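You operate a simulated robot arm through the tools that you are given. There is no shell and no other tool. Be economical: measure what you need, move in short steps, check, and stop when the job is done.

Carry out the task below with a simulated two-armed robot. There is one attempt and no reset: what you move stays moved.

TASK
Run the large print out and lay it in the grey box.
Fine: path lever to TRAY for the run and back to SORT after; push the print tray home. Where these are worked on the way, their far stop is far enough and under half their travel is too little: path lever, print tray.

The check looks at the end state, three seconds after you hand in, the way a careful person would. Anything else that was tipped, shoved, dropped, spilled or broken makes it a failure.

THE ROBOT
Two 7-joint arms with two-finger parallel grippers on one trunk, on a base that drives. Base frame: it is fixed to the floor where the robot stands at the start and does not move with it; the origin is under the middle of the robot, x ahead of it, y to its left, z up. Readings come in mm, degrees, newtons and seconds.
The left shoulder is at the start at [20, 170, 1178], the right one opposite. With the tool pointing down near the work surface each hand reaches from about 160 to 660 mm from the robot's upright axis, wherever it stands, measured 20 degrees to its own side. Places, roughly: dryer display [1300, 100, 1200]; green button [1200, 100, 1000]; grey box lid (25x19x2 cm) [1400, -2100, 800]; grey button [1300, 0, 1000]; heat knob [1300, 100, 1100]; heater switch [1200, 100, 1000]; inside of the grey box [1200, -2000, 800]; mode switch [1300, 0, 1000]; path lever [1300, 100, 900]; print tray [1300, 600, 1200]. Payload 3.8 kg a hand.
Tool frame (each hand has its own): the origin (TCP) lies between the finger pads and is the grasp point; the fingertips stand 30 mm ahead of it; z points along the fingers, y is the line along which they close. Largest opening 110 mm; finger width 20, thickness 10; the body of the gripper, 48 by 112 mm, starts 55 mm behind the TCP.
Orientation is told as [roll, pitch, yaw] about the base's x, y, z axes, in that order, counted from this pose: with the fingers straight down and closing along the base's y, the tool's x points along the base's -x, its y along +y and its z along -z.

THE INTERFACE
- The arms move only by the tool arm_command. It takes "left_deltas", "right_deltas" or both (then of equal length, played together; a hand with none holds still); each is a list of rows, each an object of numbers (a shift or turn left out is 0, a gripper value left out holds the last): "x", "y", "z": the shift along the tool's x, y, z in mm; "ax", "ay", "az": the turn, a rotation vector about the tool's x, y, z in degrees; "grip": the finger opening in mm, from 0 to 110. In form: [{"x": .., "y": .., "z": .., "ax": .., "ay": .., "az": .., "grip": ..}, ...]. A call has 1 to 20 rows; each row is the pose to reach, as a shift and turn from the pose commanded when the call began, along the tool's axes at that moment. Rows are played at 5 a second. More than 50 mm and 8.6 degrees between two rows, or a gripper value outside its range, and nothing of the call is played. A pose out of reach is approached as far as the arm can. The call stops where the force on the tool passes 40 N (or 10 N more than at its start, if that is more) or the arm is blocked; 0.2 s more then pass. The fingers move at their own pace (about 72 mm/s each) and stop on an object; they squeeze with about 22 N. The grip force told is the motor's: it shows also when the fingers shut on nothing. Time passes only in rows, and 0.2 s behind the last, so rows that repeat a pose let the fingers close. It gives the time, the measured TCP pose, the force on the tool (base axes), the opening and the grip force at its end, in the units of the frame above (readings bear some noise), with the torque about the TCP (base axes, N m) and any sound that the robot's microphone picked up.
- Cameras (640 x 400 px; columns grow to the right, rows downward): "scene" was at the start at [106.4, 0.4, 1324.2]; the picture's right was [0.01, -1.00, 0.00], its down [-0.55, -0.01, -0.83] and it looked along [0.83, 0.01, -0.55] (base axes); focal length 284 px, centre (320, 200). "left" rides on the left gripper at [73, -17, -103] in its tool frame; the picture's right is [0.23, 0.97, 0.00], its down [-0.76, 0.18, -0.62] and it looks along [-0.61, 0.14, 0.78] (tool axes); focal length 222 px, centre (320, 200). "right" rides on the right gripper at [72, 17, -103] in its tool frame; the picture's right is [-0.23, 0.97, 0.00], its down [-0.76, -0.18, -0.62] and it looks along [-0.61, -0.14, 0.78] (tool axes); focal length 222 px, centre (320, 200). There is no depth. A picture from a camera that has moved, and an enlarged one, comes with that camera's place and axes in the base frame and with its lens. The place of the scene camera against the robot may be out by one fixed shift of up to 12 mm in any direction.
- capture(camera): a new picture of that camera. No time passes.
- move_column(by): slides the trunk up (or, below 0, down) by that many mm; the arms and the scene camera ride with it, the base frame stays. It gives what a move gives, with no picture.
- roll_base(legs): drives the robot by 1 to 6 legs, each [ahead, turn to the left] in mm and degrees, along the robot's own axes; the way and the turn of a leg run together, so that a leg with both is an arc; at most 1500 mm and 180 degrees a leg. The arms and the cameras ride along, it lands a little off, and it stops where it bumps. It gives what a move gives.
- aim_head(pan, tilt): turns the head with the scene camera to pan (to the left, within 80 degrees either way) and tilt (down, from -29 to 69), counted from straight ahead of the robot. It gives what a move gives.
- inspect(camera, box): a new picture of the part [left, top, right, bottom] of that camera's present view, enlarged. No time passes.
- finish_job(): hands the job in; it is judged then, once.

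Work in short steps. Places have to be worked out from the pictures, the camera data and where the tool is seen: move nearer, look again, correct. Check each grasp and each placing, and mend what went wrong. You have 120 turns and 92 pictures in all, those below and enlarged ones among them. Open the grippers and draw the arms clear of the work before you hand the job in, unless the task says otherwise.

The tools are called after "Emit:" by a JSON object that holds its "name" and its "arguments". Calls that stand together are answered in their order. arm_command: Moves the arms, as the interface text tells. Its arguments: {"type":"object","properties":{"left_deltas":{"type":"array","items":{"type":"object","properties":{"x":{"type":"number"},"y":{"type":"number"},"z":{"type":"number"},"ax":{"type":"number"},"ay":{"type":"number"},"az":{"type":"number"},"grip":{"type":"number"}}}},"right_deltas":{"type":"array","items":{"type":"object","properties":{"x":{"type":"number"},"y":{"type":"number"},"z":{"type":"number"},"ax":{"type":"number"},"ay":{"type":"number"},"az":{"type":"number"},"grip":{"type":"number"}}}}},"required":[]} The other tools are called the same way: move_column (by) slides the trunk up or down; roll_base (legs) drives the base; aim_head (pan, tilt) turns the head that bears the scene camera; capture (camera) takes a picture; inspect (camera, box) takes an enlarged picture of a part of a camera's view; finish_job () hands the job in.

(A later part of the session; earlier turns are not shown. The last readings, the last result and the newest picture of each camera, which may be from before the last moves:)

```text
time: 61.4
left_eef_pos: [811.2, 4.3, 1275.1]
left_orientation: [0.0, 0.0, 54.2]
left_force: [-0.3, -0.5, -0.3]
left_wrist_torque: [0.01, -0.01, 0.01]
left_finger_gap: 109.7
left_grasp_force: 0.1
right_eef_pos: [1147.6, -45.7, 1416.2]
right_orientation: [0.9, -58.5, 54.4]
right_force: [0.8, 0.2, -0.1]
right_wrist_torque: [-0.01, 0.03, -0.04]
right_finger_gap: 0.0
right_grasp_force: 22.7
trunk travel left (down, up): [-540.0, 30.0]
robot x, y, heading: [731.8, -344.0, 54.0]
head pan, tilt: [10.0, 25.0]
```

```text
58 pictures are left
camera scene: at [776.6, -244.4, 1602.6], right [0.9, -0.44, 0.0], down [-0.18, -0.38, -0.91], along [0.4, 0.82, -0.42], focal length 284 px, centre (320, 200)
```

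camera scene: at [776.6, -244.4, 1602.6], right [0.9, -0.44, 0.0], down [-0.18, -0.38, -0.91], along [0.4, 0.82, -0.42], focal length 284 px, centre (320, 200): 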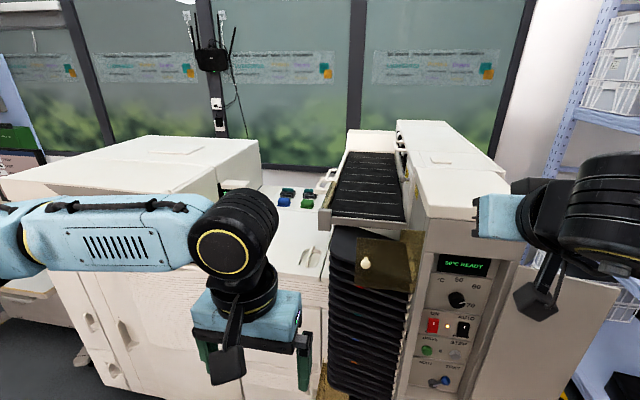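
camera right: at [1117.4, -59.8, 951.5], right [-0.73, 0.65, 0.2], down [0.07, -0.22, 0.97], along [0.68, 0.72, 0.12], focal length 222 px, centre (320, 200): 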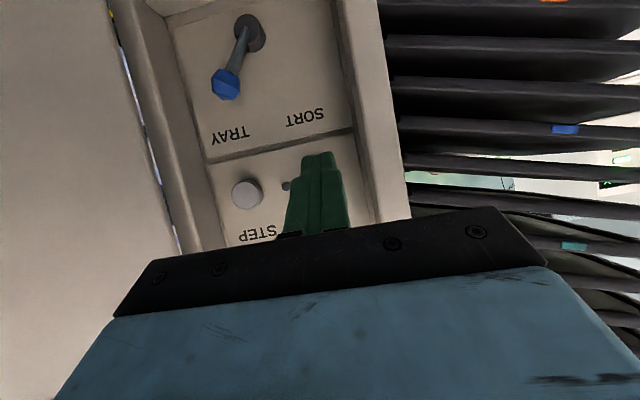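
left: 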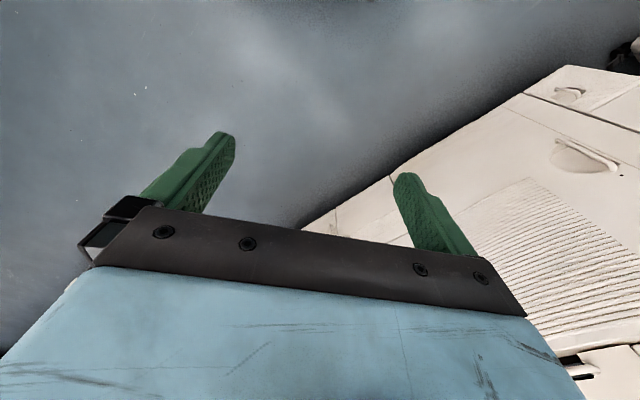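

Display reads READY again. Zoom to find the print.

Emit:
{"name": "inspect", "arguments": {"camera": "scene", "box": [290, 120, 430, 240]}}

Emit:
{"name": "inspect", "arguments": {"camera": "scene", "box": [410, 240, 510, 400]}}

```text
3.33 times, centred on (360, 180) of scene
camera zoom: at [776.6, -244.4, 1602.6], right [0.9, -0.44, 0.0], down [-0.18, -0.38, -0.91], along [0.4, 0.82, -0.42], focal length 945 px, centre (187, 267)
```

zoom: 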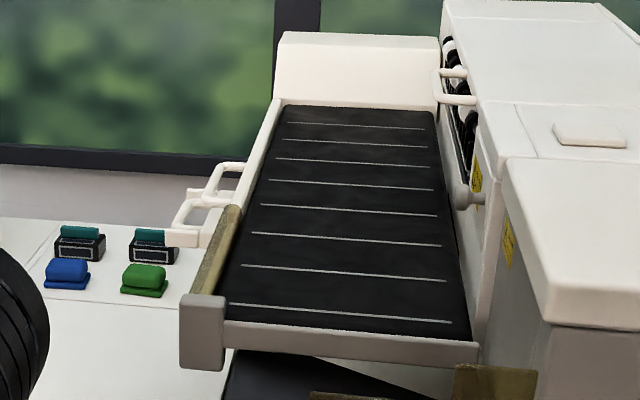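

```text
2.50 times, centred on (460, 320) of scene
camera zoom: at [776.6, -244.4, 1602.6], right [0.9, -0.44, 0.0], down [-0.18, -0.38, -0.91], along [0.4, 0.82, -0.42], focal length 709 px, centre (-30, -100)
```

zoom: 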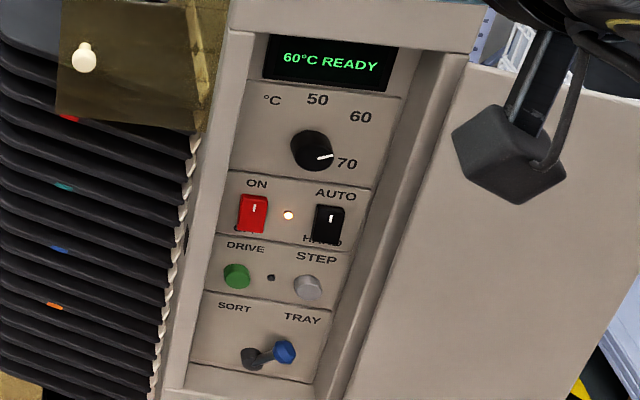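

No print on the belt, so it should have gone into the lower print tray. I raise the left hand for clearance and drive to a stance nearer the tray.

Emit:
{"name": "arm_command", "arguments": {"left_deltas": [{"z": -40, "x": 20}, {"z": -80, "x": 40}, {"z": -120, "x": 60}]}}

Emit:
{"name": "roll_base", "arguments": {"legs": [[0, 32], [520, 0], [0, -31]]}}

Emit:
{"name": "aim_head", "arguments": {"pan": -5, "tilt": 35}}

Emit:
{"name": "capture", "arguments": {"camera": "scene"}}

```text
time: 62.2
left_eef_pos: [774.7, -47.0, 1397.9]
left_orientation: [0.0, 0.1, 54.1]
left_force: [-0.6, -0.2, 0.8]
left_wrist_torque: [0.0, -0.03, -0.04]
left_finger_gap: 110.1
left_grasp_force: 0.0
right_eef_pos: [1147.4, -47.0, 1416.8]
right_orientation: [1.0, -58.4, 54.3]
right_force: [-0.1, -0.1, -0.2]
right_wrist_torque: [-0.02, 0.01, 0.03]
right_finger_gap: 0.1
right_grasp_force: 22.2
trunk travel left (down, up): [-540.0, 30.0]
robot x, y, heading: [727.9, -343.0, 54.2]
head pan, tilt: [10.0, 25.0]
```

```text
time: 68.3
left_eef_pos: [795.6, 476.6, 1397.1]
left_orientation: [0.0, 0.1, 56.0]
left_force: [-1.1, 0.1, -0.4]
left_wrist_torque: [-0.03, 0.01, -0.01]
left_finger_gap: 110.0
left_grasp_force: 0.1
right_eef_pos: [1169.7, 486.7, 1416.9]
right_orientation: [1.0, -58.4, 56.1]
right_force: [-0.7, 0.0, -0.2]
right_wrist_torque: [-0.01, 0.02, -0.03]
right_finger_gap: 0.0
right_grasp_force: 21.7
trunk travel left (down, up): [-540.0, 30.0]
robot x, y, heading: [757.8, 176.6, 55.8]
head pan, tilt: [10.0, 25.0]
```

```text
time: 69.1
left_eef_pos: [794.9, 477.2, 1394.9]
left_orientation: [0.0, -0.1, 55.9]
left_force: [0.1, -0.3, 1.0]
left_wrist_torque: [0.01, 0.03, -0.01]
left_finger_gap: 110.1
left_grasp_force: 0.1
right_eef_pos: [1167.3, 486.7, 1417.2]
right_orientation: [0.8, -58.4, 56.1]
right_force: [0.0, -0.3, -0.1]
right_wrist_torque: [-0.03, 0.01, 0.01]
right_finger_gap: 0.0
right_grasp_force: 21.6
trunk travel left (down, up): [-540.0, 30.0]
robot x, y, heading: [757.7, 178.4, 56.1]
head pan, tilt: [-5.0, 35.0]
```

```text
55 pictures are left
camera scene: at [821.6, 262.4, 1586.9], right [0.78, -0.63, 0.0], down [-0.36, -0.45, -0.82], along [0.52, 0.64, -0.57], focal length 284 px, centre (320, 200)
```

scene: 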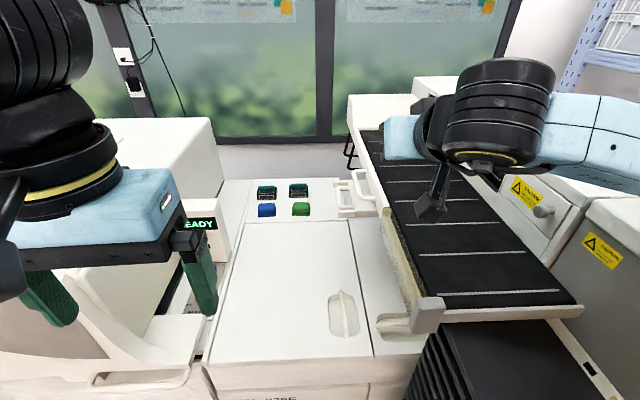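

Zoom on the tray handle, and look through the left wrist camera.

Emit:
{"name": "inspect", "arguments": {"camera": "scene", "box": [320, 150, 440, 250]}}

Emit:
{"name": "capture", "arguments": {"camera": "right"}}

```text
4.00 times, centred on (380, 200) of scene
camera zoom: at [821.6, 262.4, 1586.9], right [0.78, -0.63, 0.0], down [-0.36, -0.45, -0.82], along [0.52, 0.64, -0.57], focal length 1134 px, centre (80, 200)
```

zoom: 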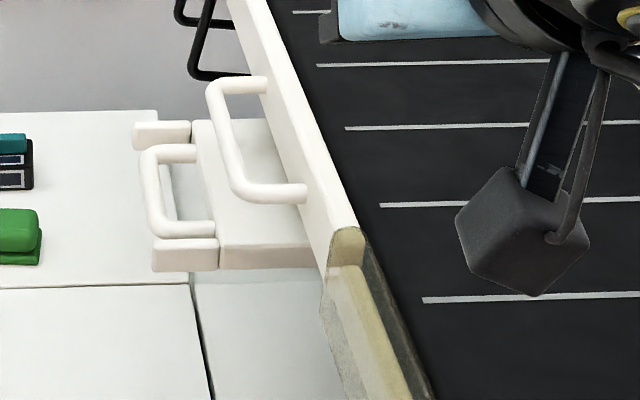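

```text
53 pictures are left
camera right: at [1085.5, 390.8, 1407.9], right [-0.75, 0.63, 0.2], down [0.08, -0.21, 0.97], along [0.66, 0.75, 0.11], focal length 222 px, centre (320, 200)
```

right: 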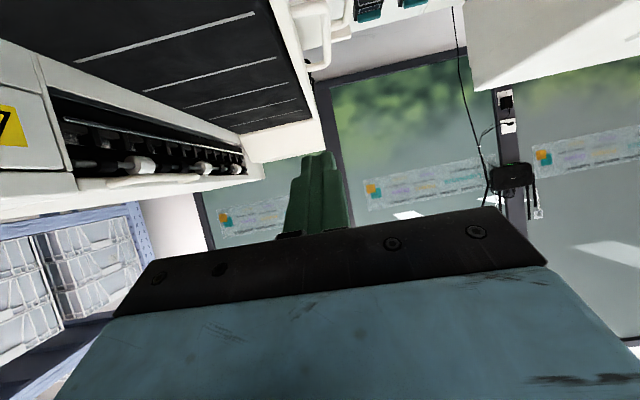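

Lower tray handle bar measures ≈(1224,684,1190), belt handle just above/inside at ≈(1227,634,1252). I shift the base left ~127 and forward ~50 so the right arm can reach, and turn the right hand tool-down.

Emit:
{"name": "roll_base", "arguments": {"legs": [[0, 67], [138, 0], [0, -68]]}}

Emit:
{"name": "arm_command", "arguments": {"right_deltas": [{"ay": 8, "grip": 110}, {"ay": 16}, {"ay": 24}, {"ay": 32}, {"ay": 40}, {"ay": 48}, {"ay": 55}, {"ay": 58.4}, {"ay": 58.4}]}}

Emit:
{"name": "capture", "arguments": {"camera": "right"}}

Emit:
{"name": "capture", "arguments": {"camera": "scene"}}

```text
time: 76.3
left_eef_pos: [724.7, 592.4, 1396.9]
left_orientation: [0.0, -0.1, 54.7]
left_force: [-0.7, -0.6, 0.1]
left_wrist_torque: [0.0, -0.02, -0.01]
left_finger_gap: 110.1
left_grasp_force: 0.1
right_eef_pos: [1096.4, 594.5, 1416.1]
right_orientation: [1.0, -58.4, 54.8]
right_force: [-0.1, 0.2, 0.1]
right_wrist_torque: [0.02, 0.0, -0.01]
right_finger_gap: 0.1
right_grasp_force: 21.6
trunk travel left (down, up): [-540.0, 30.0]
robot x, y, heading: [679.2, 292.6, 54.6]
head pan, tilt: [-5.0, 35.0]
```

```text
time: 78.3
left_eef_pos: [725.0, 593.1, 1395.8]
left_orientation: [0.1, 0.0, 54.9]
left_force: [-0.8, 0.1, -0.3]
left_wrist_torque: [0.01, -0.01, -0.01]
left_finger_gap: 109.9
left_grasp_force: 0.0
right_eef_pos: [1096.0, 595.0, 1417.4]
right_orientation: [0.5, 0.0, 55.8]
right_force: [-0.8, -0.2, 0.1]
right_wrist_torque: [0.01, 0.02, 0.01]
right_finger_gap: 109.8
right_grasp_force: 0.0
trunk travel left (down, up): [-540.0, 30.0]
robot x, y, heading: [680.8, 294.7, 54.7]
head pan, tilt: [-5.0, 35.0]
```

```text
52 pictures are left
camera right: at [1043.1, 543.7, 1519.5], right [-0.68, 0.74, 0.01], down [0.58, 0.53, 0.62], along [0.45, 0.43, -0.78], focal length 222 px, centre (320, 200)
```

right: 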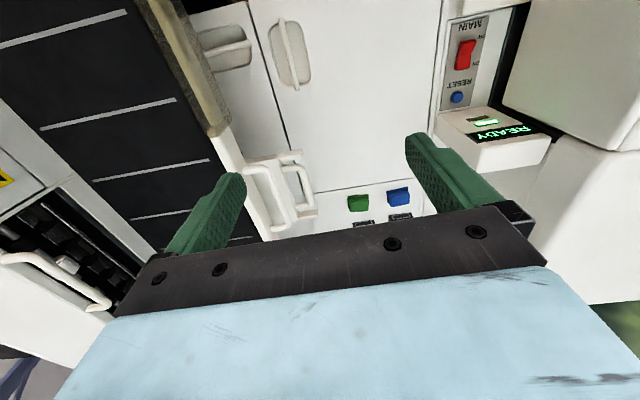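

```text
51 pictures are left
camera scene: at [746.2, 376.8, 1586.8], right [0.76, -0.65, 0.0], down [-0.37, -0.44, -0.82], along [0.53, 0.63, -0.57], focal length 284 px, centre (320, 200)
```

scene: 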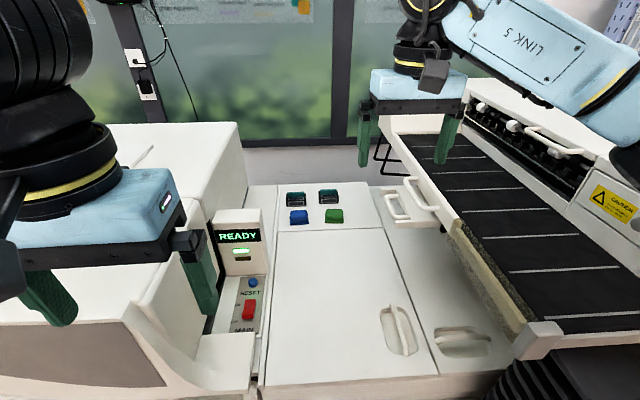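

I zoom the wrist view on the handles.

Emit:
{"name": "inspect", "arguments": {"camera": "right", "box": [200, 110, 360, 250]}}

```text
2.86 times, centred on (280, 180) of right
camera zoom: at [1043.1, 543.7, 1519.5], right [-0.68, 0.74, 0.01], down [0.58, 0.53, 0.62], along [0.45, 0.43, -0.78], focal length 635 px, centre (434, 257)
```

zoom: 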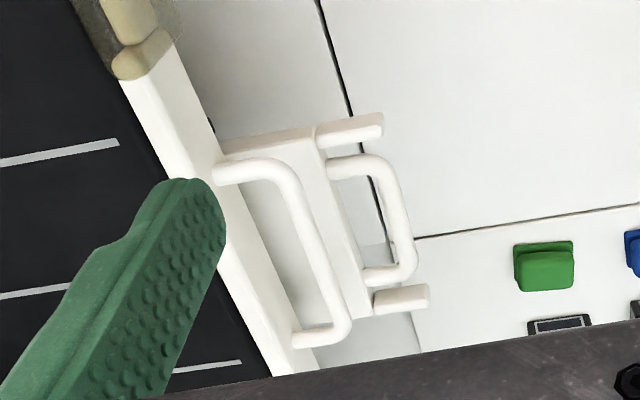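

The wrist view agrees: bar at ≈(1227,687,1190) with a ~30 mm loop gap. I'll hook the bar with the right finger, hand leaned 10° left; first to a point 100 mm above.

Emit:
{"name": "arm_command", "arguments": {"right_deltas": [{"x": -40, "y": -2, "ax": 5}, {"x": -80, "y": -4, "ax": 10, "z": 10}, {"x": -120, "y": -6, "ax": 10, "z": 40}, {"x": -145.6, "y": -7, "ax": 10, "z": 80}, {"x": -145.6, "y": -7, "ax": 10, "z": 120}, {"x": -145.6, "y": -7, "ax": 10, "z": 120}]}}

Emit:
{"name": "capture", "arguments": {"camera": "right"}}

```text
time: 79.7
left_eef_pos: [724.3, 593.4, 1396.2]
left_orientation: [-0.1, 0.0, 54.8]
left_force: [-0.1, 0.3, -0.1]
left_wrist_torque: [-0.01, 0.0, 0.01]
left_finger_gap: 109.9
left_grasp_force: 0.1
right_eef_pos: [1183.0, 712.8, 1298.8]
right_orientation: [-9.5, -0.1, 55.8]
right_force: [-0.6, 0.5, 0.6]
right_wrist_torque: [0.03, 0.01, -0.02]
right_finger_gap: 109.9
right_grasp_force: 0.2
right hand out of reach, approached as far as the arm can: row 4
trunk travel left (down, up): [-540.0, 30.0]
robot x, y, heading: [677.7, 293.8, 54.9]
head pan, tilt: [-5.0, 35.0]
```

```text
49 pictures are left
camera right: at [1113.9, 671.6, 1396.4], right [-0.67, 0.73, -0.16], down [0.49, 0.59, 0.65], along [0.56, 0.35, -0.75], focal length 222 px, centre (320, 200)
```

right: 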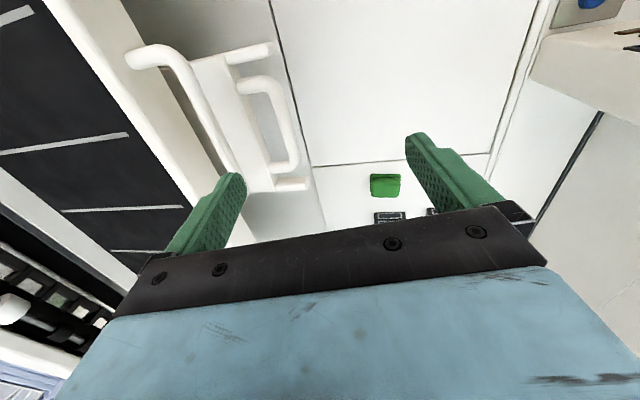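

Alignment looks right. I lower straight down 108 mm so the right finger enters the loop.

Emit:
{"name": "arm_command", "arguments": {"right_deltas": [{"y": 7, "z": 40}, {"y": 12, "z": 70}, {"y": 16, "z": 92}, {"y": 18.8, "z": 106}]}}

Emit:
{"name": "capture", "arguments": {"camera": "right"}}

```text
time: 80.7
left_eef_pos: [724.8, 591.5, 1396.7]
left_orientation: [0.0, 0.0, 54.9]
left_force: [0.5, 0.5, 0.5]
left_wrist_torque: [-0.01, 0.03, 0.02]
left_finger_gap: 109.9
left_grasp_force: 0.0
right_eef_pos: [1183.7, 711.5, 1190.2]
right_orientation: [-9.5, -0.1, 55.8]
right_force: [1.3, -0.7, 2.9]
right_wrist_torque: [-0.08, -0.21, -0.03]
right_finger_gap: 109.9
right_grasp_force: 0.0
trunk travel left (down, up): [-540.0, 30.0]
robot x, y, heading: [679.0, 292.5, 54.9]
head pan, tilt: [-5.0, 35.0]
```

```text
48 pictures are left
camera right: at [1116.3, 669.3, 1287.4], right [-0.67, 0.73, -0.16], down [0.49, 0.59, 0.65], along [0.57, 0.35, -0.75], focal length 222 px, centre (320, 200)
```

right: 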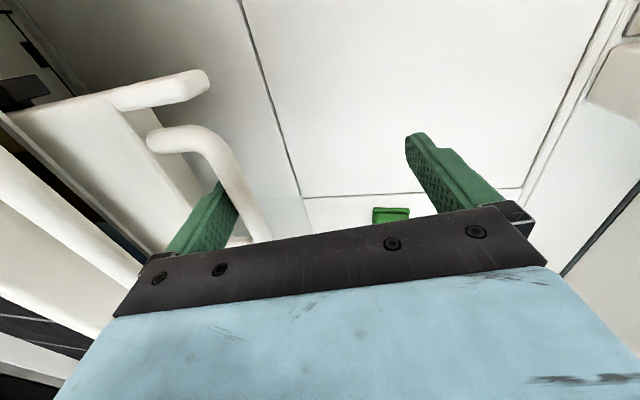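

The finger is inside the handle. I pull left gently 40 mm.

Emit:
{"name": "arm_command", "arguments": {"right_deltas": [{"y": 10, "z": -1.7}, {"y": 20, "z": -3.5}, {"y": 30, "z": -5.2}, {"y": 40, "z": -7}]}}

Emit:
{"name": "capture", "arguments": {"camera": "right"}}

```text
time: 81.7
left_eef_pos: [723.7, 591.9, 1396.3]
left_orientation: [-0.1, 0.0, 54.9]
left_force: [1.2, -0.3, -0.1]
left_wrist_torque: [0.03, 0.02, -0.01]
left_finger_gap: 110.2
left_grasp_force: 0.0
right_eef_pos: [1150.2, 726.3, 1192.2]
right_orientation: [-9.5, 0.0, 55.8]
right_force: [0.1, -0.6, 0.2]
right_wrist_torque: [-0.01, 0.01, 0.04]
right_finger_gap: 109.9
right_grasp_force: 0.0
right hand out of reach, approached as far as the arm can: row 1, 2, 3, 4
trunk travel left (down, up): [-540.0, 30.0]
robot x, y, heading: [682.8, 291.1, 54.9]
head pan, tilt: [-5.0, 35.0]
```

```text
47 pictures are left
camera right: at [1082.2, 684.9, 1289.4], right [-0.67, 0.73, -0.16], down [0.49, 0.59, 0.64], along [0.56, 0.35, -0.75], focal length 222 px, centre (320, 200)
```

right: 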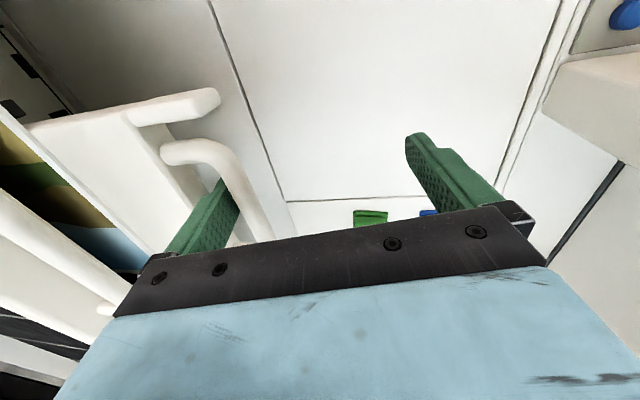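

The tray moves and the print shows beneath. The arm is at its reach; I unhook upward, roll the base 80 mm ahead, and compensate to hook again.

Emit:
{"name": "arm_command", "arguments": {"right_deltas": [{"y": -10, "z": -2}, {"y": -12, "z": -40}, {"y": -18, "z": -80}, {"y": -24, "z": -110}]}}

Emit:
{"name": "roll_base", "arguments": {"legs": [[80, 0]]}}

Emit:
{"name": "arm_command", "arguments": {"right_deltas": [{"x": 25}, {"x": 50}, {"x": 74}, {"x": 74}]}}

Emit:
{"name": "capture", "arguments": {"camera": "right"}}

Emit:
{"name": "capture", "arguments": {"camera": "scene"}}

```text
time: 82.7
left_eef_pos: [724.3, 592.1, 1397.2]
left_orientation: [0.0, 0.0, 54.8]
left_force: [-0.9, -0.4, -0.5]
left_wrist_torque: [0.01, -0.01, 0.01]
left_finger_gap: 110.2
left_grasp_force: 0.0
right_eef_pos: [1157.2, 722.1, 1304.8]
right_orientation: [-9.5, -0.1, 55.8]
right_force: [0.0, -0.8, 0.4]
right_wrist_torque: [0.0, -0.03, -0.04]
right_finger_gap: 110.2
right_grasp_force: 0.0
trunk travel left (down, up): [-540.0, 30.0]
robot x, y, heading: [682.6, 295.5, 55.0]
head pan, tilt: [-5.0, 35.0]
```

```text
time: 83.8
left_eef_pos: [770.4, 658.4, 1397.4]
left_orientation: [0.0, 0.0, 54.7]
left_force: [-0.3, 0.2, -0.5]
left_wrist_torque: [0.02, 0.02, -0.01]
left_finger_gap: 109.9
left_grasp_force: 0.1
right_eef_pos: [1203.8, 788.8, 1303.9]
right_orientation: [-9.4, 0.0, 55.7]
right_force: [-0.8, -0.5, 0.2]
right_wrist_torque: [-0.02, 0.03, -0.02]
right_finger_gap: 109.9
right_grasp_force: 0.0
trunk travel left (down, up): [-540.0, 30.0]
robot x, y, heading: [727.2, 359.6, 54.6]
head pan, tilt: [-5.0, 35.0]
```

```text
time: 84.8
left_eef_pos: [770.8, 658.0, 1396.2]
left_orientation: [-0.1, 0.0, 54.9]
left_force: [-0.7, 0.4, -0.2]
left_wrist_torque: [-0.04, 0.0, -0.01]
left_finger_gap: 109.7
left_grasp_force: 0.1
right_eef_pos: [1160.4, 728.0, 1305.5]
right_orientation: [-9.5, -0.1, 55.7]
right_force: [0.3, 0.3, 1.0]
right_wrist_torque: [-0.02, 0.01, 0.01]
right_finger_gap: 109.9
right_grasp_force: 0.0
trunk travel left (down, up): [-540.0, 30.0]
robot x, y, heading: [726.4, 360.5, 54.8]
head pan, tilt: [-5.0, 35.0]
```

```text
46 pictures are left
camera right: at [1091.7, 685.9, 1403.1], right [-0.67, 0.73, -0.16], down [0.49, 0.59, 0.64], along [0.56, 0.35, -0.75], focal length 222 px, centre (320, 200)
```

right: 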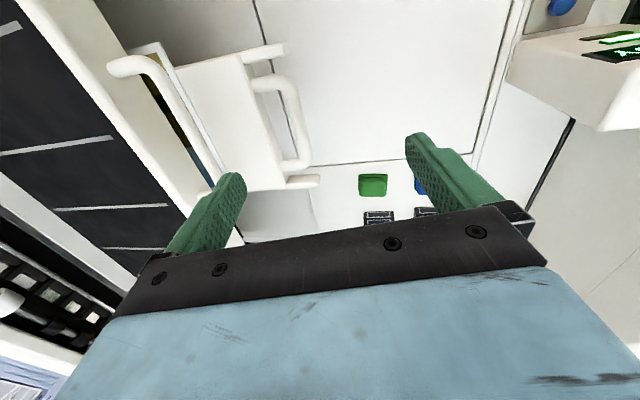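

```text
45 pictures are left
camera scene: at [792.2, 442.4, 1586.8], right [0.76, -0.65, 0.0], down [-0.37, -0.44, -0.82], along [0.53, 0.63, -0.57], focal length 284 px, centre (320, 200)
```

scene: 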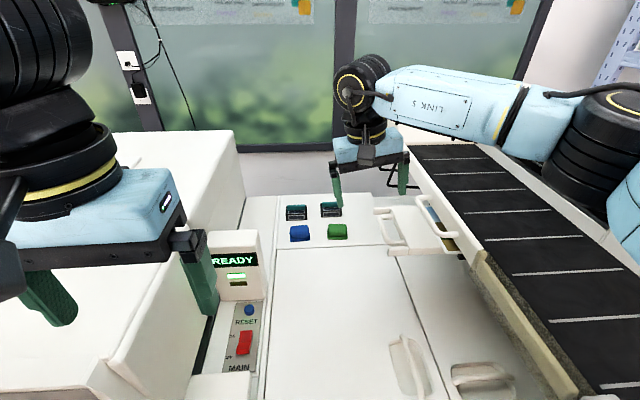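

Geometry matches the earlier hook offset exactly. Descend 114 mm and pull left.

Emit:
{"name": "arm_command", "arguments": {"right_deltas": [{"y": 7, "z": 40}, {"y": 13, "z": 75}, {"y": 17, "z": 97}, {"y": 20, "z": 112}]}}

Emit:
{"name": "arm_command", "arguments": {"right_deltas": [{"y": 12, "z": -2}, {"y": 25, "z": -4.4}, {"y": 38, "z": -6.6}, {"y": 51, "z": -9}, {"y": 64, "z": -11.2}, {"y": 77, "z": -13.5}, {"y": 90, "z": -15.8}, {"y": 103, "z": -18}, {"y": 116, "z": -20.3}]}}

Emit:
{"name": "capture", "arguments": {"camera": "scene"}}

```text
time: 85.8
left_eef_pos: [770.3, 657.7, 1396.1]
left_orientation: [0.0, 0.1, 54.8]
left_force: [0.1, 0.7, -0.5]
left_wrist_torque: [0.01, -0.01, 0.02]
left_finger_gap: 109.8
left_grasp_force: 0.0
right_eef_pos: [1157.8, 726.1, 1190.6]
right_orientation: [-9.5, -0.1, 55.8]
right_force: [0.5, 0.4, 0.6]
right_wrist_torque: [-0.02, 0.0, 0.02]
right_finger_gap: 110.3
right_grasp_force: 0.0
trunk travel left (down, up): [-540.0, 30.0]
robot x, y, heading: [724.8, 355.0, 54.9]
head pan, tilt: [-5.0, 35.0]
```

```text
time: 87.8
left_eef_pos: [769.8, 658.0, 1395.7]
left_orientation: [0.0, 0.0, 54.8]
left_force: [-0.3, -0.3, 0.5]
left_wrist_torque: [0.04, 0.02, -0.02]
left_finger_gap: 109.7
left_grasp_force: 0.0
right_eef_pos: [1060.1, 795.8, 1191.8]
right_orientation: [-9.6, -0.1, 55.8]
right_force: [0.1, 0.6, 0.3]
right_wrist_torque: [0.03, -0.01, 0.02]
right_finger_gap: 110.0
right_grasp_force: 0.1
trunk travel left (down, up): [-540.0, 30.0]
robot x, y, heading: [724.5, 361.1, 54.7]
head pan, tilt: [-5.0, 35.0]
```

```text
44 pictures are left
camera scene: at [791.7, 442.5, 1586.8], right [0.76, -0.65, 0.0], down [-0.37, -0.44, -0.82], along [0.53, 0.63, -0.57], focal length 284 px, centre (320, 200)
```

scene: 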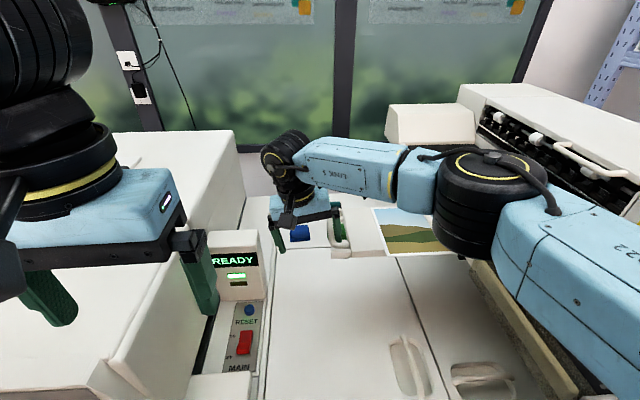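

The tray slides out with the print on it. Continue pulling.

Emit:
{"name": "arm_command", "arguments": {"right_deltas": [{"y": 12, "z": -2}, {"y": 25, "z": -4.4}, {"y": 38, "z": -6.6}, {"y": 51, "z": -9}, {"y": 64, "z": -11.2}, {"y": 77, "z": -13.5}, {"y": 90, "z": -15.8}, {"y": 103, "z": -18}, {"y": 116, "z": -20.3}, {"y": 129, "z": -22.6}]}}

Emit:
{"name": "capture", "arguments": {"camera": "scene"}}

```text
time: 88.7
left_eef_pos: [770.5, 656.2, 1397.3]
left_orientation: [0.0, 0.0, 54.7]
left_force: [-1.1, 0.5, -0.2]
left_wrist_torque: [-0.06, -0.06, 0.01]
left_finger_gap: 109.9
left_grasp_force: 0.1
right_eef_pos: [1044.8, 808.1, 1190.9]
right_orientation: [-11.3, 0.2, 53.8]
right_force: [16.7, -26.3, -0.2]
right_wrist_torque: [0.05, 0.14, -0.96]
right_finger_gap: 109.9
right_grasp_force: 0.2
trunk travel left (down, up): [-540.0, 30.0]
robot x, y, heading: [726.9, 356.1, 54.9]
head pan, tilt: [-5.0, 35.0]
stopped in row 4 (right hand): the force on the tool passed its limit at 48 N (the readings are from after the stop); the commanded pose is now the measured one
```

```text
43 pictures are left
camera scene: at [792.1, 439.9, 1586.9], right [0.76, -0.65, 0.0], down [-0.37, -0.44, -0.82], along [0.53, 0.62, -0.57], focal length 284 px, centre (320, 200)
```

scene: 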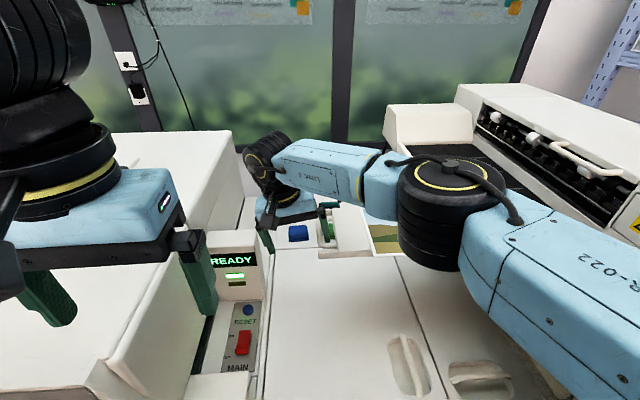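

Reached the far stop (~165 mm of travel). I unhook and lift the right hand clear, and look.

Emit:
{"name": "arm_command", "arguments": {"right_deltas": [{"y": -14, "z": 2}, {"y": -14, "z": -30}, {"y": -20, "z": -70}, {"y": -26, "z": -110}, {"y": -32, "z": -150}]}}

Emit:
{"name": "capture", "arguments": {"camera": "right"}}

Emit:
{"name": "capture", "arguments": {"camera": "scene"}}

```text
time: 89.9
left_eef_pos: [770.3, 655.3, 1397.8]
left_orientation: [0.0, 0.0, 54.7]
left_force: [0.4, -0.6, 0.1]
left_wrist_torque: [0.04, 0.0, 0.02]
left_finger_gap: 110.0
left_grasp_force: 0.0
right_eef_pos: [1041.6, 810.4, 1346.4]
right_orientation: [-10.5, 0.1, 54.7]
right_force: [0.1, 0.2, 0.1]
right_wrist_torque: [0.03, 0.02, 0.02]
right_finger_gap: 110.1
right_grasp_force: 0.0
trunk travel left (down, up): [-540.0, 30.0]
robot x, y, heading: [728.2, 360.6, 54.6]
head pan, tilt: [-5.0, 35.0]
```

```text
42 pictures are left
camera right: at [970.2, 771.3, 1443.5], right [-0.65, 0.74, -0.18], down [0.49, 0.59, 0.64], along [0.58, 0.33, -0.74], focal length 222 px, centre (320, 200)
```

right: 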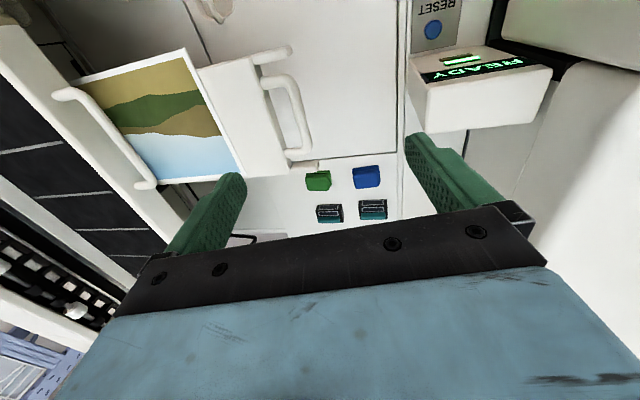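

```text
41 pictures are left
camera scene: at [792.4, 440.6, 1586.9], right [0.76, -0.65, 0.0], down [-0.37, -0.44, -0.82], along [0.53, 0.62, -0.57], focal length 284 px, centre (320, 200)
```

scene: 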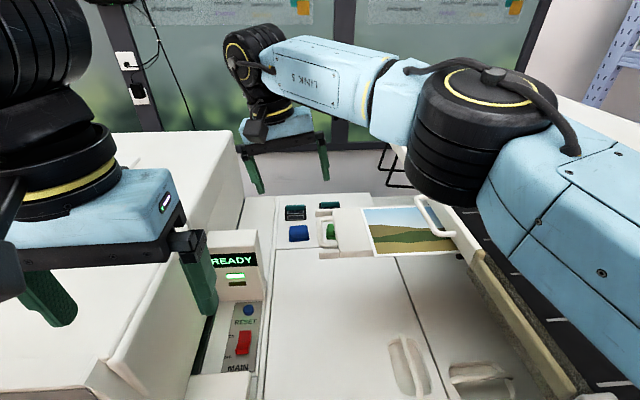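

The print lies on the pulled-out tray. I zoom in to see its edges and overhang.

Emit:
{"name": "inspect", "arguments": {"camera": "right", "box": [50, 20, 330, 200]}}

Emit:
{"name": "inspect", "arguments": {"camera": "scene", "box": [300, 170, 490, 290]}}

```text
2.22 times, centred on (190, 110) of right
camera zoom: at [970.2, 771.3, 1443.5], right [-0.65, 0.74, -0.18], down [0.49, 0.59, 0.64], along [0.58, 0.33, -0.74], focal length 494 px, centre (609, 400)
```

zoom: 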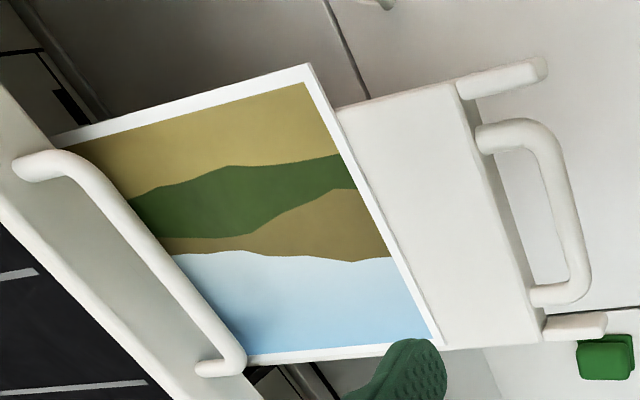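

```text
3.33 times, centred on (395, 230) of scene
camera zoom: at [792.4, 440.6, 1586.9], right [0.76, -0.65, 0.0], down [-0.37, -0.44, -0.82], along [0.53, 0.62, -0.57], focal length 945 px, centre (70, 100)
```

zoom: 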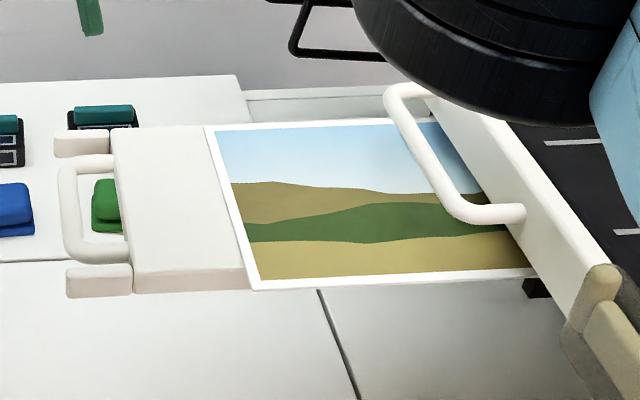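

The print overhangs the tray's near edge (depth ≈1174, z ≈1195), so I can pinch it there with a level, rolled hand. First I move the right hand back to free space over the counter and turn it about its axis by 90°.

Emit:
{"name": "arm_command", "arguments": {"right_deltas": [{"x": 40, "y": -35, "ax": -5}, {"x": 70, "y": -72, "ax": -10.3}, {"x": 100, "y": -110, "ax": -10.3}, {"x": 130, "y": -150, "ax": -10.3}, {"x": 160, "y": -180, "ax": -10.3}, {"x": 190, "y": -205, "ax": -10.3}]}}

Emit:
{"name": "arm_command", "arguments": {"right_deltas": [{"az": 8.2}, {"az": 16.4}, {"az": 24.6}, {"az": 32.8}, {"az": 41}, {"az": 49.2}, {"az": 57.4}, {"az": 65.6}, {"az": 73.8}, {"az": 82}, {"az": 90}, {"az": 90}]}}

```text
refused: row 1 steps farther than a row can; nothing moved
```

```text
time: 92.5
left_eef_pos: [770.5, 656.6, 1396.3]
left_orientation: [-0.1, -0.1, 54.7]
left_force: [-0.4, 0.4, -0.4]
left_wrist_torque: [-0.01, -0.01, 0.01]
left_finger_gap: 109.8
left_grasp_force: 0.1
right_eef_pos: [1043.4, 809.4, 1345.2]
right_orientation: [0.0, -10.4, -35.5]
right_force: [1.1, 0.2, 0.2]
right_wrist_torque: [0.01, 0.01, 0.0]
right_finger_gap: 109.8
right_grasp_force: 0.0
trunk travel left (down, up): [-540.0, 30.0]
robot x, y, heading: [726.0, 357.7, 54.6]
head pan, tilt: [-5.0, 35.0]
```

The turn worked; now translate to free space and take off the 10° lean.

Emit:
{"name": "arm_command", "arguments": {"right_deltas": [{"x": -30, "y": -30, "z": 5, "ay": 5}, {"x": -62, "y": -60, "z": 11, "ay": 10.4}, {"x": -94, "y": -90, "z": 17, "ay": 10.4}, {"x": -126, "y": -120, "z": 23, "ay": 10.4}, {"x": -160, "y": -150, "z": 29, "ay": 10.4}, {"x": -190, "y": -180, "z": 35, "ay": 10.4}, {"x": -202, "y": -190, "z": 37, "ay": 10.4}]}}

Emit:
{"name": "arm_command", "arguments": {"right_deltas": [{"ax": -8.2, "grip": 44}, {"ax": -16.4}, {"ax": -24.6}, {"ax": -32.8}, {"ax": -41}, {"ax": -49.2}, {"ax": -57.4}, {"ax": -65.6}, {"ax": -73.8}, {"ax": -82}, {"ax": -90}, {"ax": -90}]}}

Emit:
{"name": "capture", "arguments": {"camera": "scene"}}

```text
time: 94.1
left_eef_pos: [770.5, 656.5, 1396.3]
left_orientation: [0.0, 0.0, 54.7]
left_force: [-0.1, 0.1, 0.3]
left_wrist_torque: [0.01, 0.02, -0.01]
left_finger_gap: 110.0
left_grasp_force: 0.1
right_eef_pos: [1099.4, 535.5, 1343.4]
right_orientation: [0.0, -0.2, -35.4]
right_force: [0.6, 0.1, -0.1]
right_wrist_torque: [0.03, 0.01, 0.0]
right_finger_gap: 110.0
right_grasp_force: 0.1
trunk travel left (down, up): [-540.0, 30.0]
robot x, y, heading: [724.5, 360.5, 54.9]
head pan, tilt: [-5.0, 35.0]
```

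```text
time: 96.7
left_eef_pos: [771.5, 656.4, 1398.0]
left_orientation: [0.0, 0.0, 54.7]
left_force: [-0.2, -0.9, 0.6]
left_wrist_torque: [0.0, -0.01, 0.02]
left_finger_gap: 109.8
left_grasp_force: 0.0
right_eef_pos: [1125.6, 609.9, 1337.7]
right_orientation: [68.0, 0.0, -35.1]
right_force: [0.0, -0.8, -1.2]
right_wrist_torque: [0.0, -0.01, 0.0]
right_finger_gap: 43.7
right_grasp_force: 0.0
right hand out of reach, approached as far as the arm can: row 5, 6, 7, 8, 9, 10, 11, 12
trunk travel left (down, up): [-540.0, 30.0]
robot x, y, heading: [726.4, 352.9, 54.6]
head pan, tilt: [-5.0, 35.0]
```

```text
38 pictures are left
camera scene: at [793.8, 441.1, 1586.8], right [0.76, -0.65, 0.0], down [-0.37, -0.44, -0.82], along [0.53, 0.62, -0.57], focal length 284 px, centre (320, 200)
```

scene: 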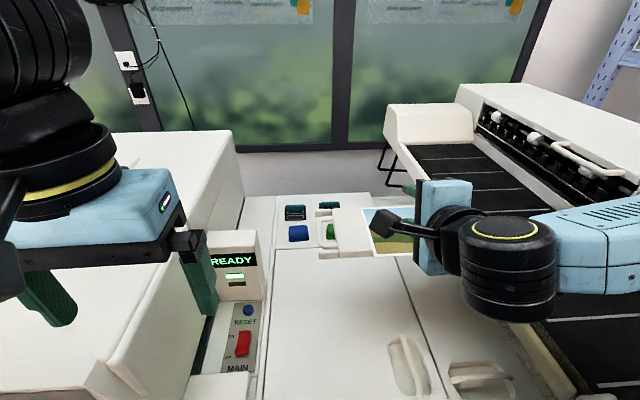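

Only 68° reached; the arm is too folded. I back the base up 130 mm, lower the trunk 140 mm, then complete the pitch while extending.

Emit:
{"name": "roll_base", "arguments": {"legs": [[-140, 0]]}}

Emit:
{"name": "move_column", "arguments": {"by": -130}}

Emit:
{"name": "arm_command", "arguments": {"right_deltas": [{"ax": -7}, {"ax": -14, "z": 10}, {"ax": -22, "z": 20}, {"ax": -22, "z": 30}]}}

Emit:
{"name": "capture", "arguments": {"camera": "right"}}

```text
time: 98.0
left_eef_pos: [693.3, 545.6, 1396.3]
left_orientation: [-0.1, 0.1, 54.5]
left_force: [-1.0, 0.2, -0.8]
left_wrist_torque: [0.01, -0.02, -0.01]
left_finger_gap: 109.9
left_grasp_force: 0.0
right_eef_pos: [1045.9, 498.2, 1338.2]
right_orientation: [68.0, 0.0, -35.1]
right_force: [-0.6, -0.1, 0.6]
right_wrist_torque: [-0.01, 0.01, 0.03]
right_finger_gap: 44.1
right_grasp_force: 0.1
trunk travel left (down, up): [-540.0, 30.0]
robot x, y, heading: [648.9, 243.5, 54.7]
head pan, tilt: [-5.0, 35.0]
```

```text
time: 99.6
left_eef_pos: [682.8, 544.6, 1268.7]
left_orientation: [-0.3, -0.3, 54.5]
left_force: [0.7, -0.3, 0.5]
left_wrist_torque: [-0.01, 0.01, -0.02]
left_finger_gap: 109.9
left_grasp_force: 0.1
right_eef_pos: [1037.4, 499.1, 1221.4]
right_orientation: [69.4, -0.5, -35.3]
right_force: [0.0, -0.3, -0.2]
right_wrist_torque: [-0.01, 0.02, 0.02]
right_finger_gap: 44.0
right_grasp_force: 0.0
trunk travel left (down, up): [-410.0, 160.0]
robot x, y, heading: [646.8, 246.2, 54.4]
head pan, tilt: [-5.0, 35.0]
```

```text
time: 100.6
left_eef_pos: [682.0, 545.2, 1268.7]
left_orientation: [-0.5, -0.3, 54.6]
left_force: [0.6, 0.0, -0.1]
left_wrist_torque: [0.02, -0.04, 0.01]
left_finger_gap: 109.9
left_grasp_force: 0.1
right_eef_pos: [1036.6, 498.4, 1223.6]
right_orientation: [69.7, -0.5, -35.3]
right_force: [-0.2, -0.2, 0.5]
right_wrist_torque: [-0.02, -0.02, -0.02]
right_finger_gap: 44.0
right_grasp_force: 0.1
right hand out of reach, approached as far as the arm can: row 1, 2, 3, 4
trunk travel left (down, up): [-410.0, 160.0]
robot x, y, heading: [648.1, 245.8, 54.7]
head pan, tilt: [-5.0, 35.0]
```

```text
37 pictures are left
camera right: at [925.1, 466.3, 1272.5], right [0.37, 0.15, 0.91], down [0.25, -0.97, 0.06], along [0.89, 0.21, -0.4], focal length 222 px, centre (320, 200)
```

right: 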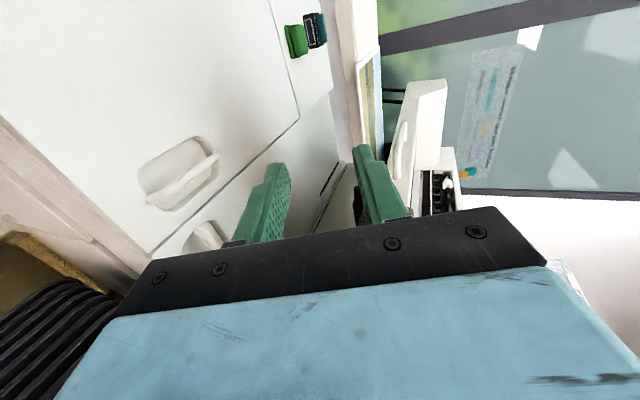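

The readings drifted oddly during the trunk move; I check for an arm link touching something.

Emit:
{"name": "aim_head", "arguments": {"pan": -35, "tilt": 35}}

Emit:
{"name": "capture", "arguments": {"camera": "scene"}}

```text
time: 101.5
left_eef_pos: [680.0, 544.7, 1268.2]
left_orientation: [-0.5, -0.3, 54.5]
left_force: [-0.3, -0.2, -0.3]
left_wrist_torque: [0.02, -0.03, -0.02]
left_finger_gap: 109.8
left_grasp_force: 0.0
right_eef_pos: [1036.1, 498.7, 1222.9]
right_orientation: [69.6, -0.6, -35.3]
right_force: [0.1, 0.5, -0.1]
right_wrist_torque: [-0.02, 0.0, -0.01]
right_finger_gap: 44.1
right_grasp_force: 0.2
trunk travel left (down, up): [-410.0, 160.0]
robot x, y, heading: [648.9, 246.0, 54.5]
head pan, tilt: [-35.0, 35.0]
```

```text
36 pictures are left
camera scene: at [725.9, 291.3, 1458.4], right [0.34, -0.94, 0.0], down [-0.53, -0.19, -0.82], along [0.78, 0.28, -0.57], focal length 284 px, centre (320, 200)
```

scene: 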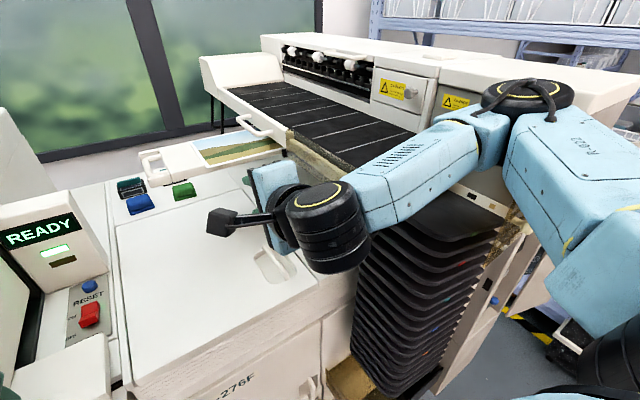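

The right elbow/forearm looks to rest against the machine's belt end. I raise the trunk to free it.

Emit:
{"name": "move_column", "arguments": {"by": 120}}

Emit:
{"name": "capture", "arguments": {"camera": "scene"}}

```text
time: 103.0
left_eef_pos: [693.5, 544.0, 1387.0]
left_orientation: [0.1, 0.1, 54.6]
left_force: [1.0, 0.4, 0.5]
left_wrist_torque: [0.0, 0.01, 0.04]
left_finger_gap: 110.1
left_grasp_force: 0.1
right_eef_pos: [1048.2, 497.3, 1328.0]
right_orientation: [67.9, -0.1, -35.2]
right_force: [0.2, -0.5, 0.1]
right_wrist_torque: [0.02, 0.04, 0.06]
right_finger_gap: 44.2
right_grasp_force: 0.1
trunk travel left (down, up): [-530.0, 40.0]
robot x, y, heading: [647.3, 244.8, 54.2]
head pan, tilt: [-35.0, 35.0]
```

```text
35 pictures are left
camera scene: at [741.3, 290.8, 1576.7], right [0.33, -0.94, 0.0], down [-0.54, -0.19, -0.82], along [0.77, 0.27, -0.57], focal length 284 px, centre (320, 200)
```

scene: 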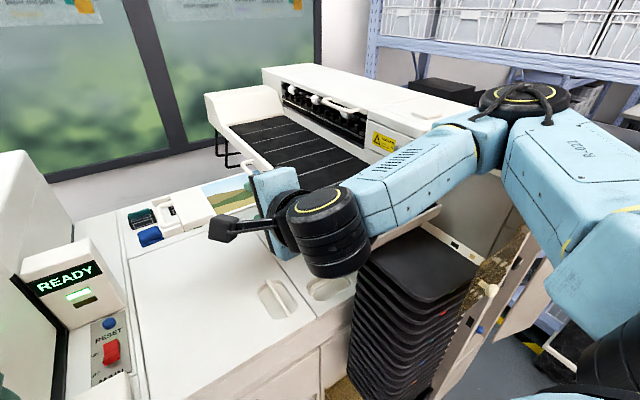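

Freed. Now, with the elbow clear, I extend forward 120 mm and complete the pitch.

Emit:
{"name": "arm_command", "arguments": {"right_deltas": [{"z": 28, "y": 11}, {"z": 56, "y": 22}, {"z": 84, "y": 34}, {"z": 111, "y": 45}, {"z": 111, "y": 45, "ax": -7}, {"z": 111, "y": 45, "ax": -14}, {"z": 111, "y": 45, "ax": -22}, {"z": 111, "y": 45, "ax": -22}]}}

```text
time: 104.8
left_eef_pos: [692.7, 544.7, 1386.9]
left_orientation: [0.0, 0.1, 54.5]
left_force: [-0.3, 0.2, 0.6]
left_wrist_torque: [0.0, -0.01, -0.01]
left_finger_gap: 110.1
left_grasp_force: 0.0
right_eef_pos: [1115.4, 595.8, 1327.1]
right_orientation: [67.8, -0.1, -35.2]
right_force: [-0.5, -0.4, -0.9]
right_wrist_torque: [-0.01, 0.0, 0.0]
right_finger_gap: 44.0
right_grasp_force: 0.1
right hand out of reach, approached as far as the arm can: row 5, 6, 7, 8
trunk travel left (down, up): [-530.0, 40.0]
robot x, y, heading: [645.2, 245.6, 54.8]
head pan, tilt: [-35.0, 35.0]
```

Translation works but pitch is capped in this roll. I try the opposite roll (turn about the tool axis by -180°).

Emit:
{"name": "arm_command", "arguments": {"right_deltas": [{"az": -8.5}, {"az": -17}, {"az": -25.5}, {"az": -34}, {"az": -42.5}, {"az": -51}, {"az": -59.5}, {"az": -68}, {"az": -76.5}, {"az": -85}, {"az": -93.5}, {"az": -102}, {"az": -110.5}, {"az": -119}, {"az": -127.5}, {"az": -136}, {"az": -144.5}, {"az": -153}, {"az": -161.5}, {"az": -170}]}}

Emit:
{"name": "arm_command", "arguments": {"right_deltas": [{"az": -5}, {"az": -10}, {"az": -10}]}}

Emit:
{"name": "arm_command", "arguments": {"right_deltas": [{"ax": 7}, {"ax": 14}, {"ax": 22}, {"ax": 22}]}}

```text
time: 109.0
left_eef_pos: [692.5, 545.6, 1386.3]
left_orientation: [0.0, 0.0, 54.6]
left_force: [-0.5, -0.1, -0.2]
left_wrist_torque: [0.03, -0.01, 0.02]
left_finger_gap: 110.1
left_grasp_force: 0.0
right_eef_pos: [1113.6, 595.5, 1327.3]
right_orientation: [-67.7, -9.1, 141.1]
right_force: [-0.4, 0.4, 0.1]
right_wrist_torque: [-0.03, 0.0, -0.02]
right_finger_gap: 43.9
right_grasp_force: 0.1
trunk travel left (down, up): [-530.0, 40.0]
robot x, y, heading: [646.2, 244.2, 54.3]
head pan, tilt: [-35.0, 35.0]
```

```text
time: 109.8
left_eef_pos: [691.9, 545.7, 1387.3]
left_orientation: [0.0, -0.1, 54.6]
left_force: [0.7, 0.4, -0.2]
left_wrist_torque: [0.0, 0.02, -0.01]
left_finger_gap: 109.9
left_grasp_force: 0.0
right_eef_pos: [1115.3, 596.9, 1328.9]
right_orientation: [-67.9, 0.0, 144.8]
right_force: [-0.2, -0.6, -1.0]
right_wrist_torque: [0.01, -0.01, 0.02]
right_finger_gap: 44.1
right_grasp_force: 0.1
trunk travel left (down, up): [-530.0, 40.0]
robot x, y, heading: [647.2, 245.7, 54.6]
head pan, tilt: [-35.0, 35.0]
```

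```text
time: 110.8
left_eef_pos: [693.6, 545.0, 1386.5]
left_orientation: [0.1, 0.0, 54.6]
left_force: [0.7, -0.5, 0.1]
left_wrist_torque: [0.01, 0.05, 0.04]
left_finger_gap: 109.9
left_grasp_force: 0.1
right_eef_pos: [1041.8, 629.2, 1373.8]
right_orientation: [-89.7, 0.0, 144.3]
right_force: [0.9, -1.0, 0.1]
right_wrist_torque: [-0.02, 0.0, 0.02]
right_finger_gap: 44.1
right_grasp_force: 0.0
right hand out of reach, approached as far as the arm can: row 1, 2, 3, 4
trunk travel left (down, up): [-530.0, 40.0]
robot x, y, heading: [645.1, 248.4, 54.5]
head pan, tilt: [-35.0, 35.0]
```

Level reached now, with the hand further inward. Check arm posture.

Emit:
{"name": "capture", "arguments": {"camera": "scene"}}

```text
34 pictures are left
camera scene: at [740.7, 290.7, 1576.8], right [0.33, -0.94, 0.0], down [-0.54, -0.19, -0.82], along [0.77, 0.27, -0.57], focal length 284 px, centre (320, 200)
```

scene: 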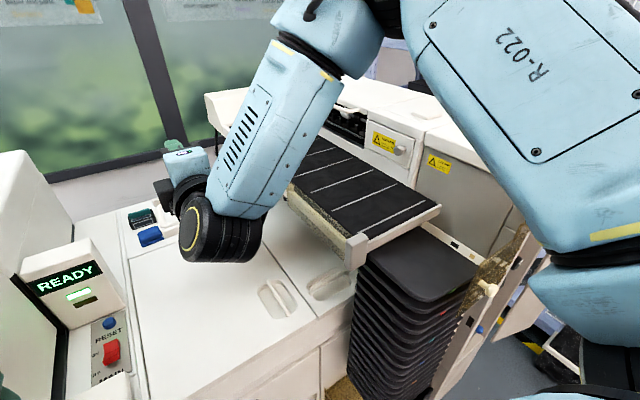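

The elbow is now up and clear. I try moving the level hand right and down to a stand-off before the print's near edge.

Emit:
{"name": "arm_command", "arguments": {"right_deltas": [{"x": 10, "y": 30, "z": -10}, {"x": 30, "y": 65, "z": -10}, {"x": 55, "y": 100, "z": -8}, {"x": 80, "y": 135, "z": -5}, {"x": 100, "y": 160, "z": 0}, {"x": 111, "y": 176, "z": 0}, {"x": 111, "y": 176, "z": 0}]}}

Emit:
{"name": "capture", "arguments": {"camera": "scene"}}

Emit:
{"name": "capture", "arguments": {"camera": "right"}}

```text
time: 112.4
left_eef_pos: [692.5, 545.9, 1386.2]
left_orientation: [-0.1, 0.0, 54.6]
left_force: [-0.8, -0.8, 0.8]
left_wrist_torque: [-0.02, 0.0, 0.0]
left_finger_gap: 110.0
left_grasp_force: 0.0
right_eef_pos: [1002.3, 622.3, 1311.2]
right_orientation: [-89.8, 0.0, 144.6]
right_force: [0.2, -0.4, 0.1]
right_wrist_torque: [-0.02, -0.01, -0.02]
right_finger_gap: 43.9
right_grasp_force: 0.0
right hand out of reach, approached as far as the arm can: row 1, 2, 3, 4, 5, 6, 7
trunk travel left (down, up): [-530.0, 40.0]
robot x, y, heading: [647.5, 246.7, 54.3]
head pan, tilt: [-35.0, 35.0]
```

```text
33 pictures are left
camera scene: at [739.3, 291.7, 1576.8], right [0.33, -0.94, 0.0], down [-0.54, -0.19, -0.82], along [0.77, 0.27, -0.57], focal length 284 px, centre (320, 200)
```

scene: 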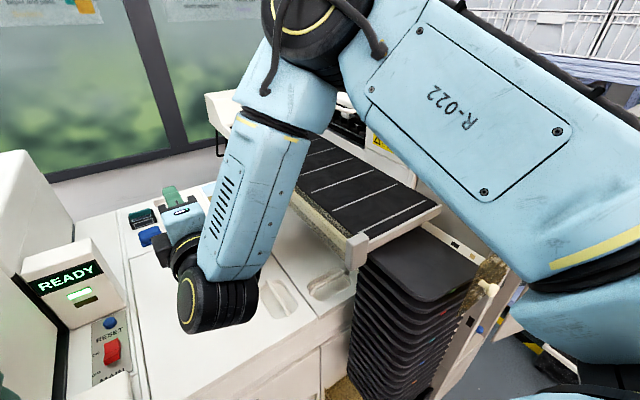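

```text
32 pictures are left
camera right: at [1001.2, 495.0, 1293.9], right [-0.19, 0.13, -0.97], down [-0.98, -0.07, 0.18], along [-0.04, 0.99, 0.14], focal length 222 px, centre (320, 200)
```

right: 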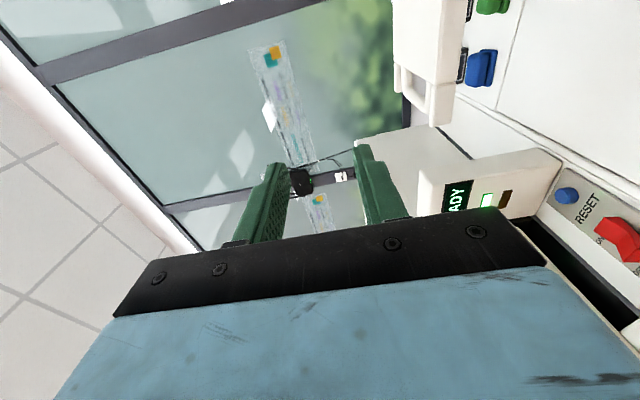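

Level posture drifts inward and would put the elbow over the dryer. I'll accept a ~22° downward tilt: restore it and go to a stand-off nearer the print, then check the elbow.

Emit:
{"name": "arm_command", "arguments": {"right_deltas": [{"ax": -7}, {"ax": -14}, {"ax": -22}, {"ax": -22, "x": 35}, {"ax": -22, "x": 70}, {"ax": -22, "x": 105, "z": 10}, {"ax": -22, "x": 140, "z": 20, "y": 10}, {"ax": -22, "x": 140, "z": 20, "y": 10}]}}

Emit:
{"name": "capture", "arguments": {"camera": "scene"}}

```text
time: 114.2
left_eef_pos: [691.7, 546.4, 1387.1]
left_orientation: [-0.1, 0.0, 54.6]
left_force: [-0.3, -0.1, 0.3]
left_wrist_torque: [0.0, -0.02, 0.01]
left_finger_gap: 109.8
left_grasp_force: 0.0
right_eef_pos: [1119.2, 559.6, 1311.7]
right_orientation: [-67.5, 0.2, 144.6]
right_force: [-0.6, 0.1, 0.2]
right_wrist_torque: [-0.01, -0.03, -0.01]
right_finger_gap: 43.9
right_grasp_force: 0.2
right hand out of reach, approached as far as the arm can: row 7, 8
trunk travel left (down, up): [-530.0, 40.0]
robot x, y, heading: [647.4, 248.1, 54.7]
head pan, tilt: [-35.0, 35.0]
```

```text
31 pictures are left
camera scene: at [738.2, 292.7, 1576.9], right [0.33, -0.94, 0.0], down [-0.54, -0.19, -0.82], along [0.77, 0.27, -0.57], focal length 284 px, centre (320, 200)
```

scene: 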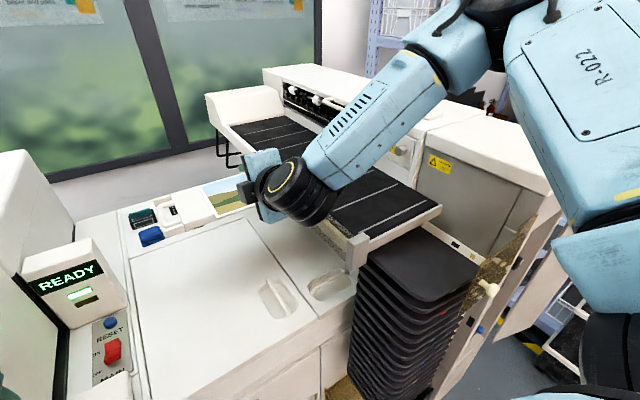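

The elbow is up and clear. I try lowering the hand 80 mm with the arm itself.

Emit:
{"name": "arm_command", "arguments": {"right_deltas": [{"y": 18, "z": 8}, {"y": 37, "z": 15}, {"y": 55, "z": 23}, {"y": 74, "z": 30}, {"y": 74, "z": 30}]}}

```text
time: 115.4
left_eef_pos: [692.5, 545.2, 1387.1]
left_orientation: [0.0, 0.0, 54.6]
left_force: [-0.1, -0.4, -0.4]
left_wrist_torque: [0.0, 0.01, 0.02]
left_finger_gap: 109.7
left_grasp_force: 0.0
right_eef_pos: [1099.8, 587.6, 1263.7]
right_orientation: [-66.7, 0.4, 143.7]
right_force: [0.0, -0.5, 0.6]
right_wrist_torque: [0.02, 0.0, -0.04]
right_finger_gap: 44.0
right_grasp_force: 0.0
right hand out of reach, approached as far as the arm can: row 1, 2, 3, 4, 5
trunk travel left (down, up): [-530.0, 40.0]
robot x, y, heading: [647.4, 246.1, 54.4]
head pan, tilt: [-35.0, 35.0]
```

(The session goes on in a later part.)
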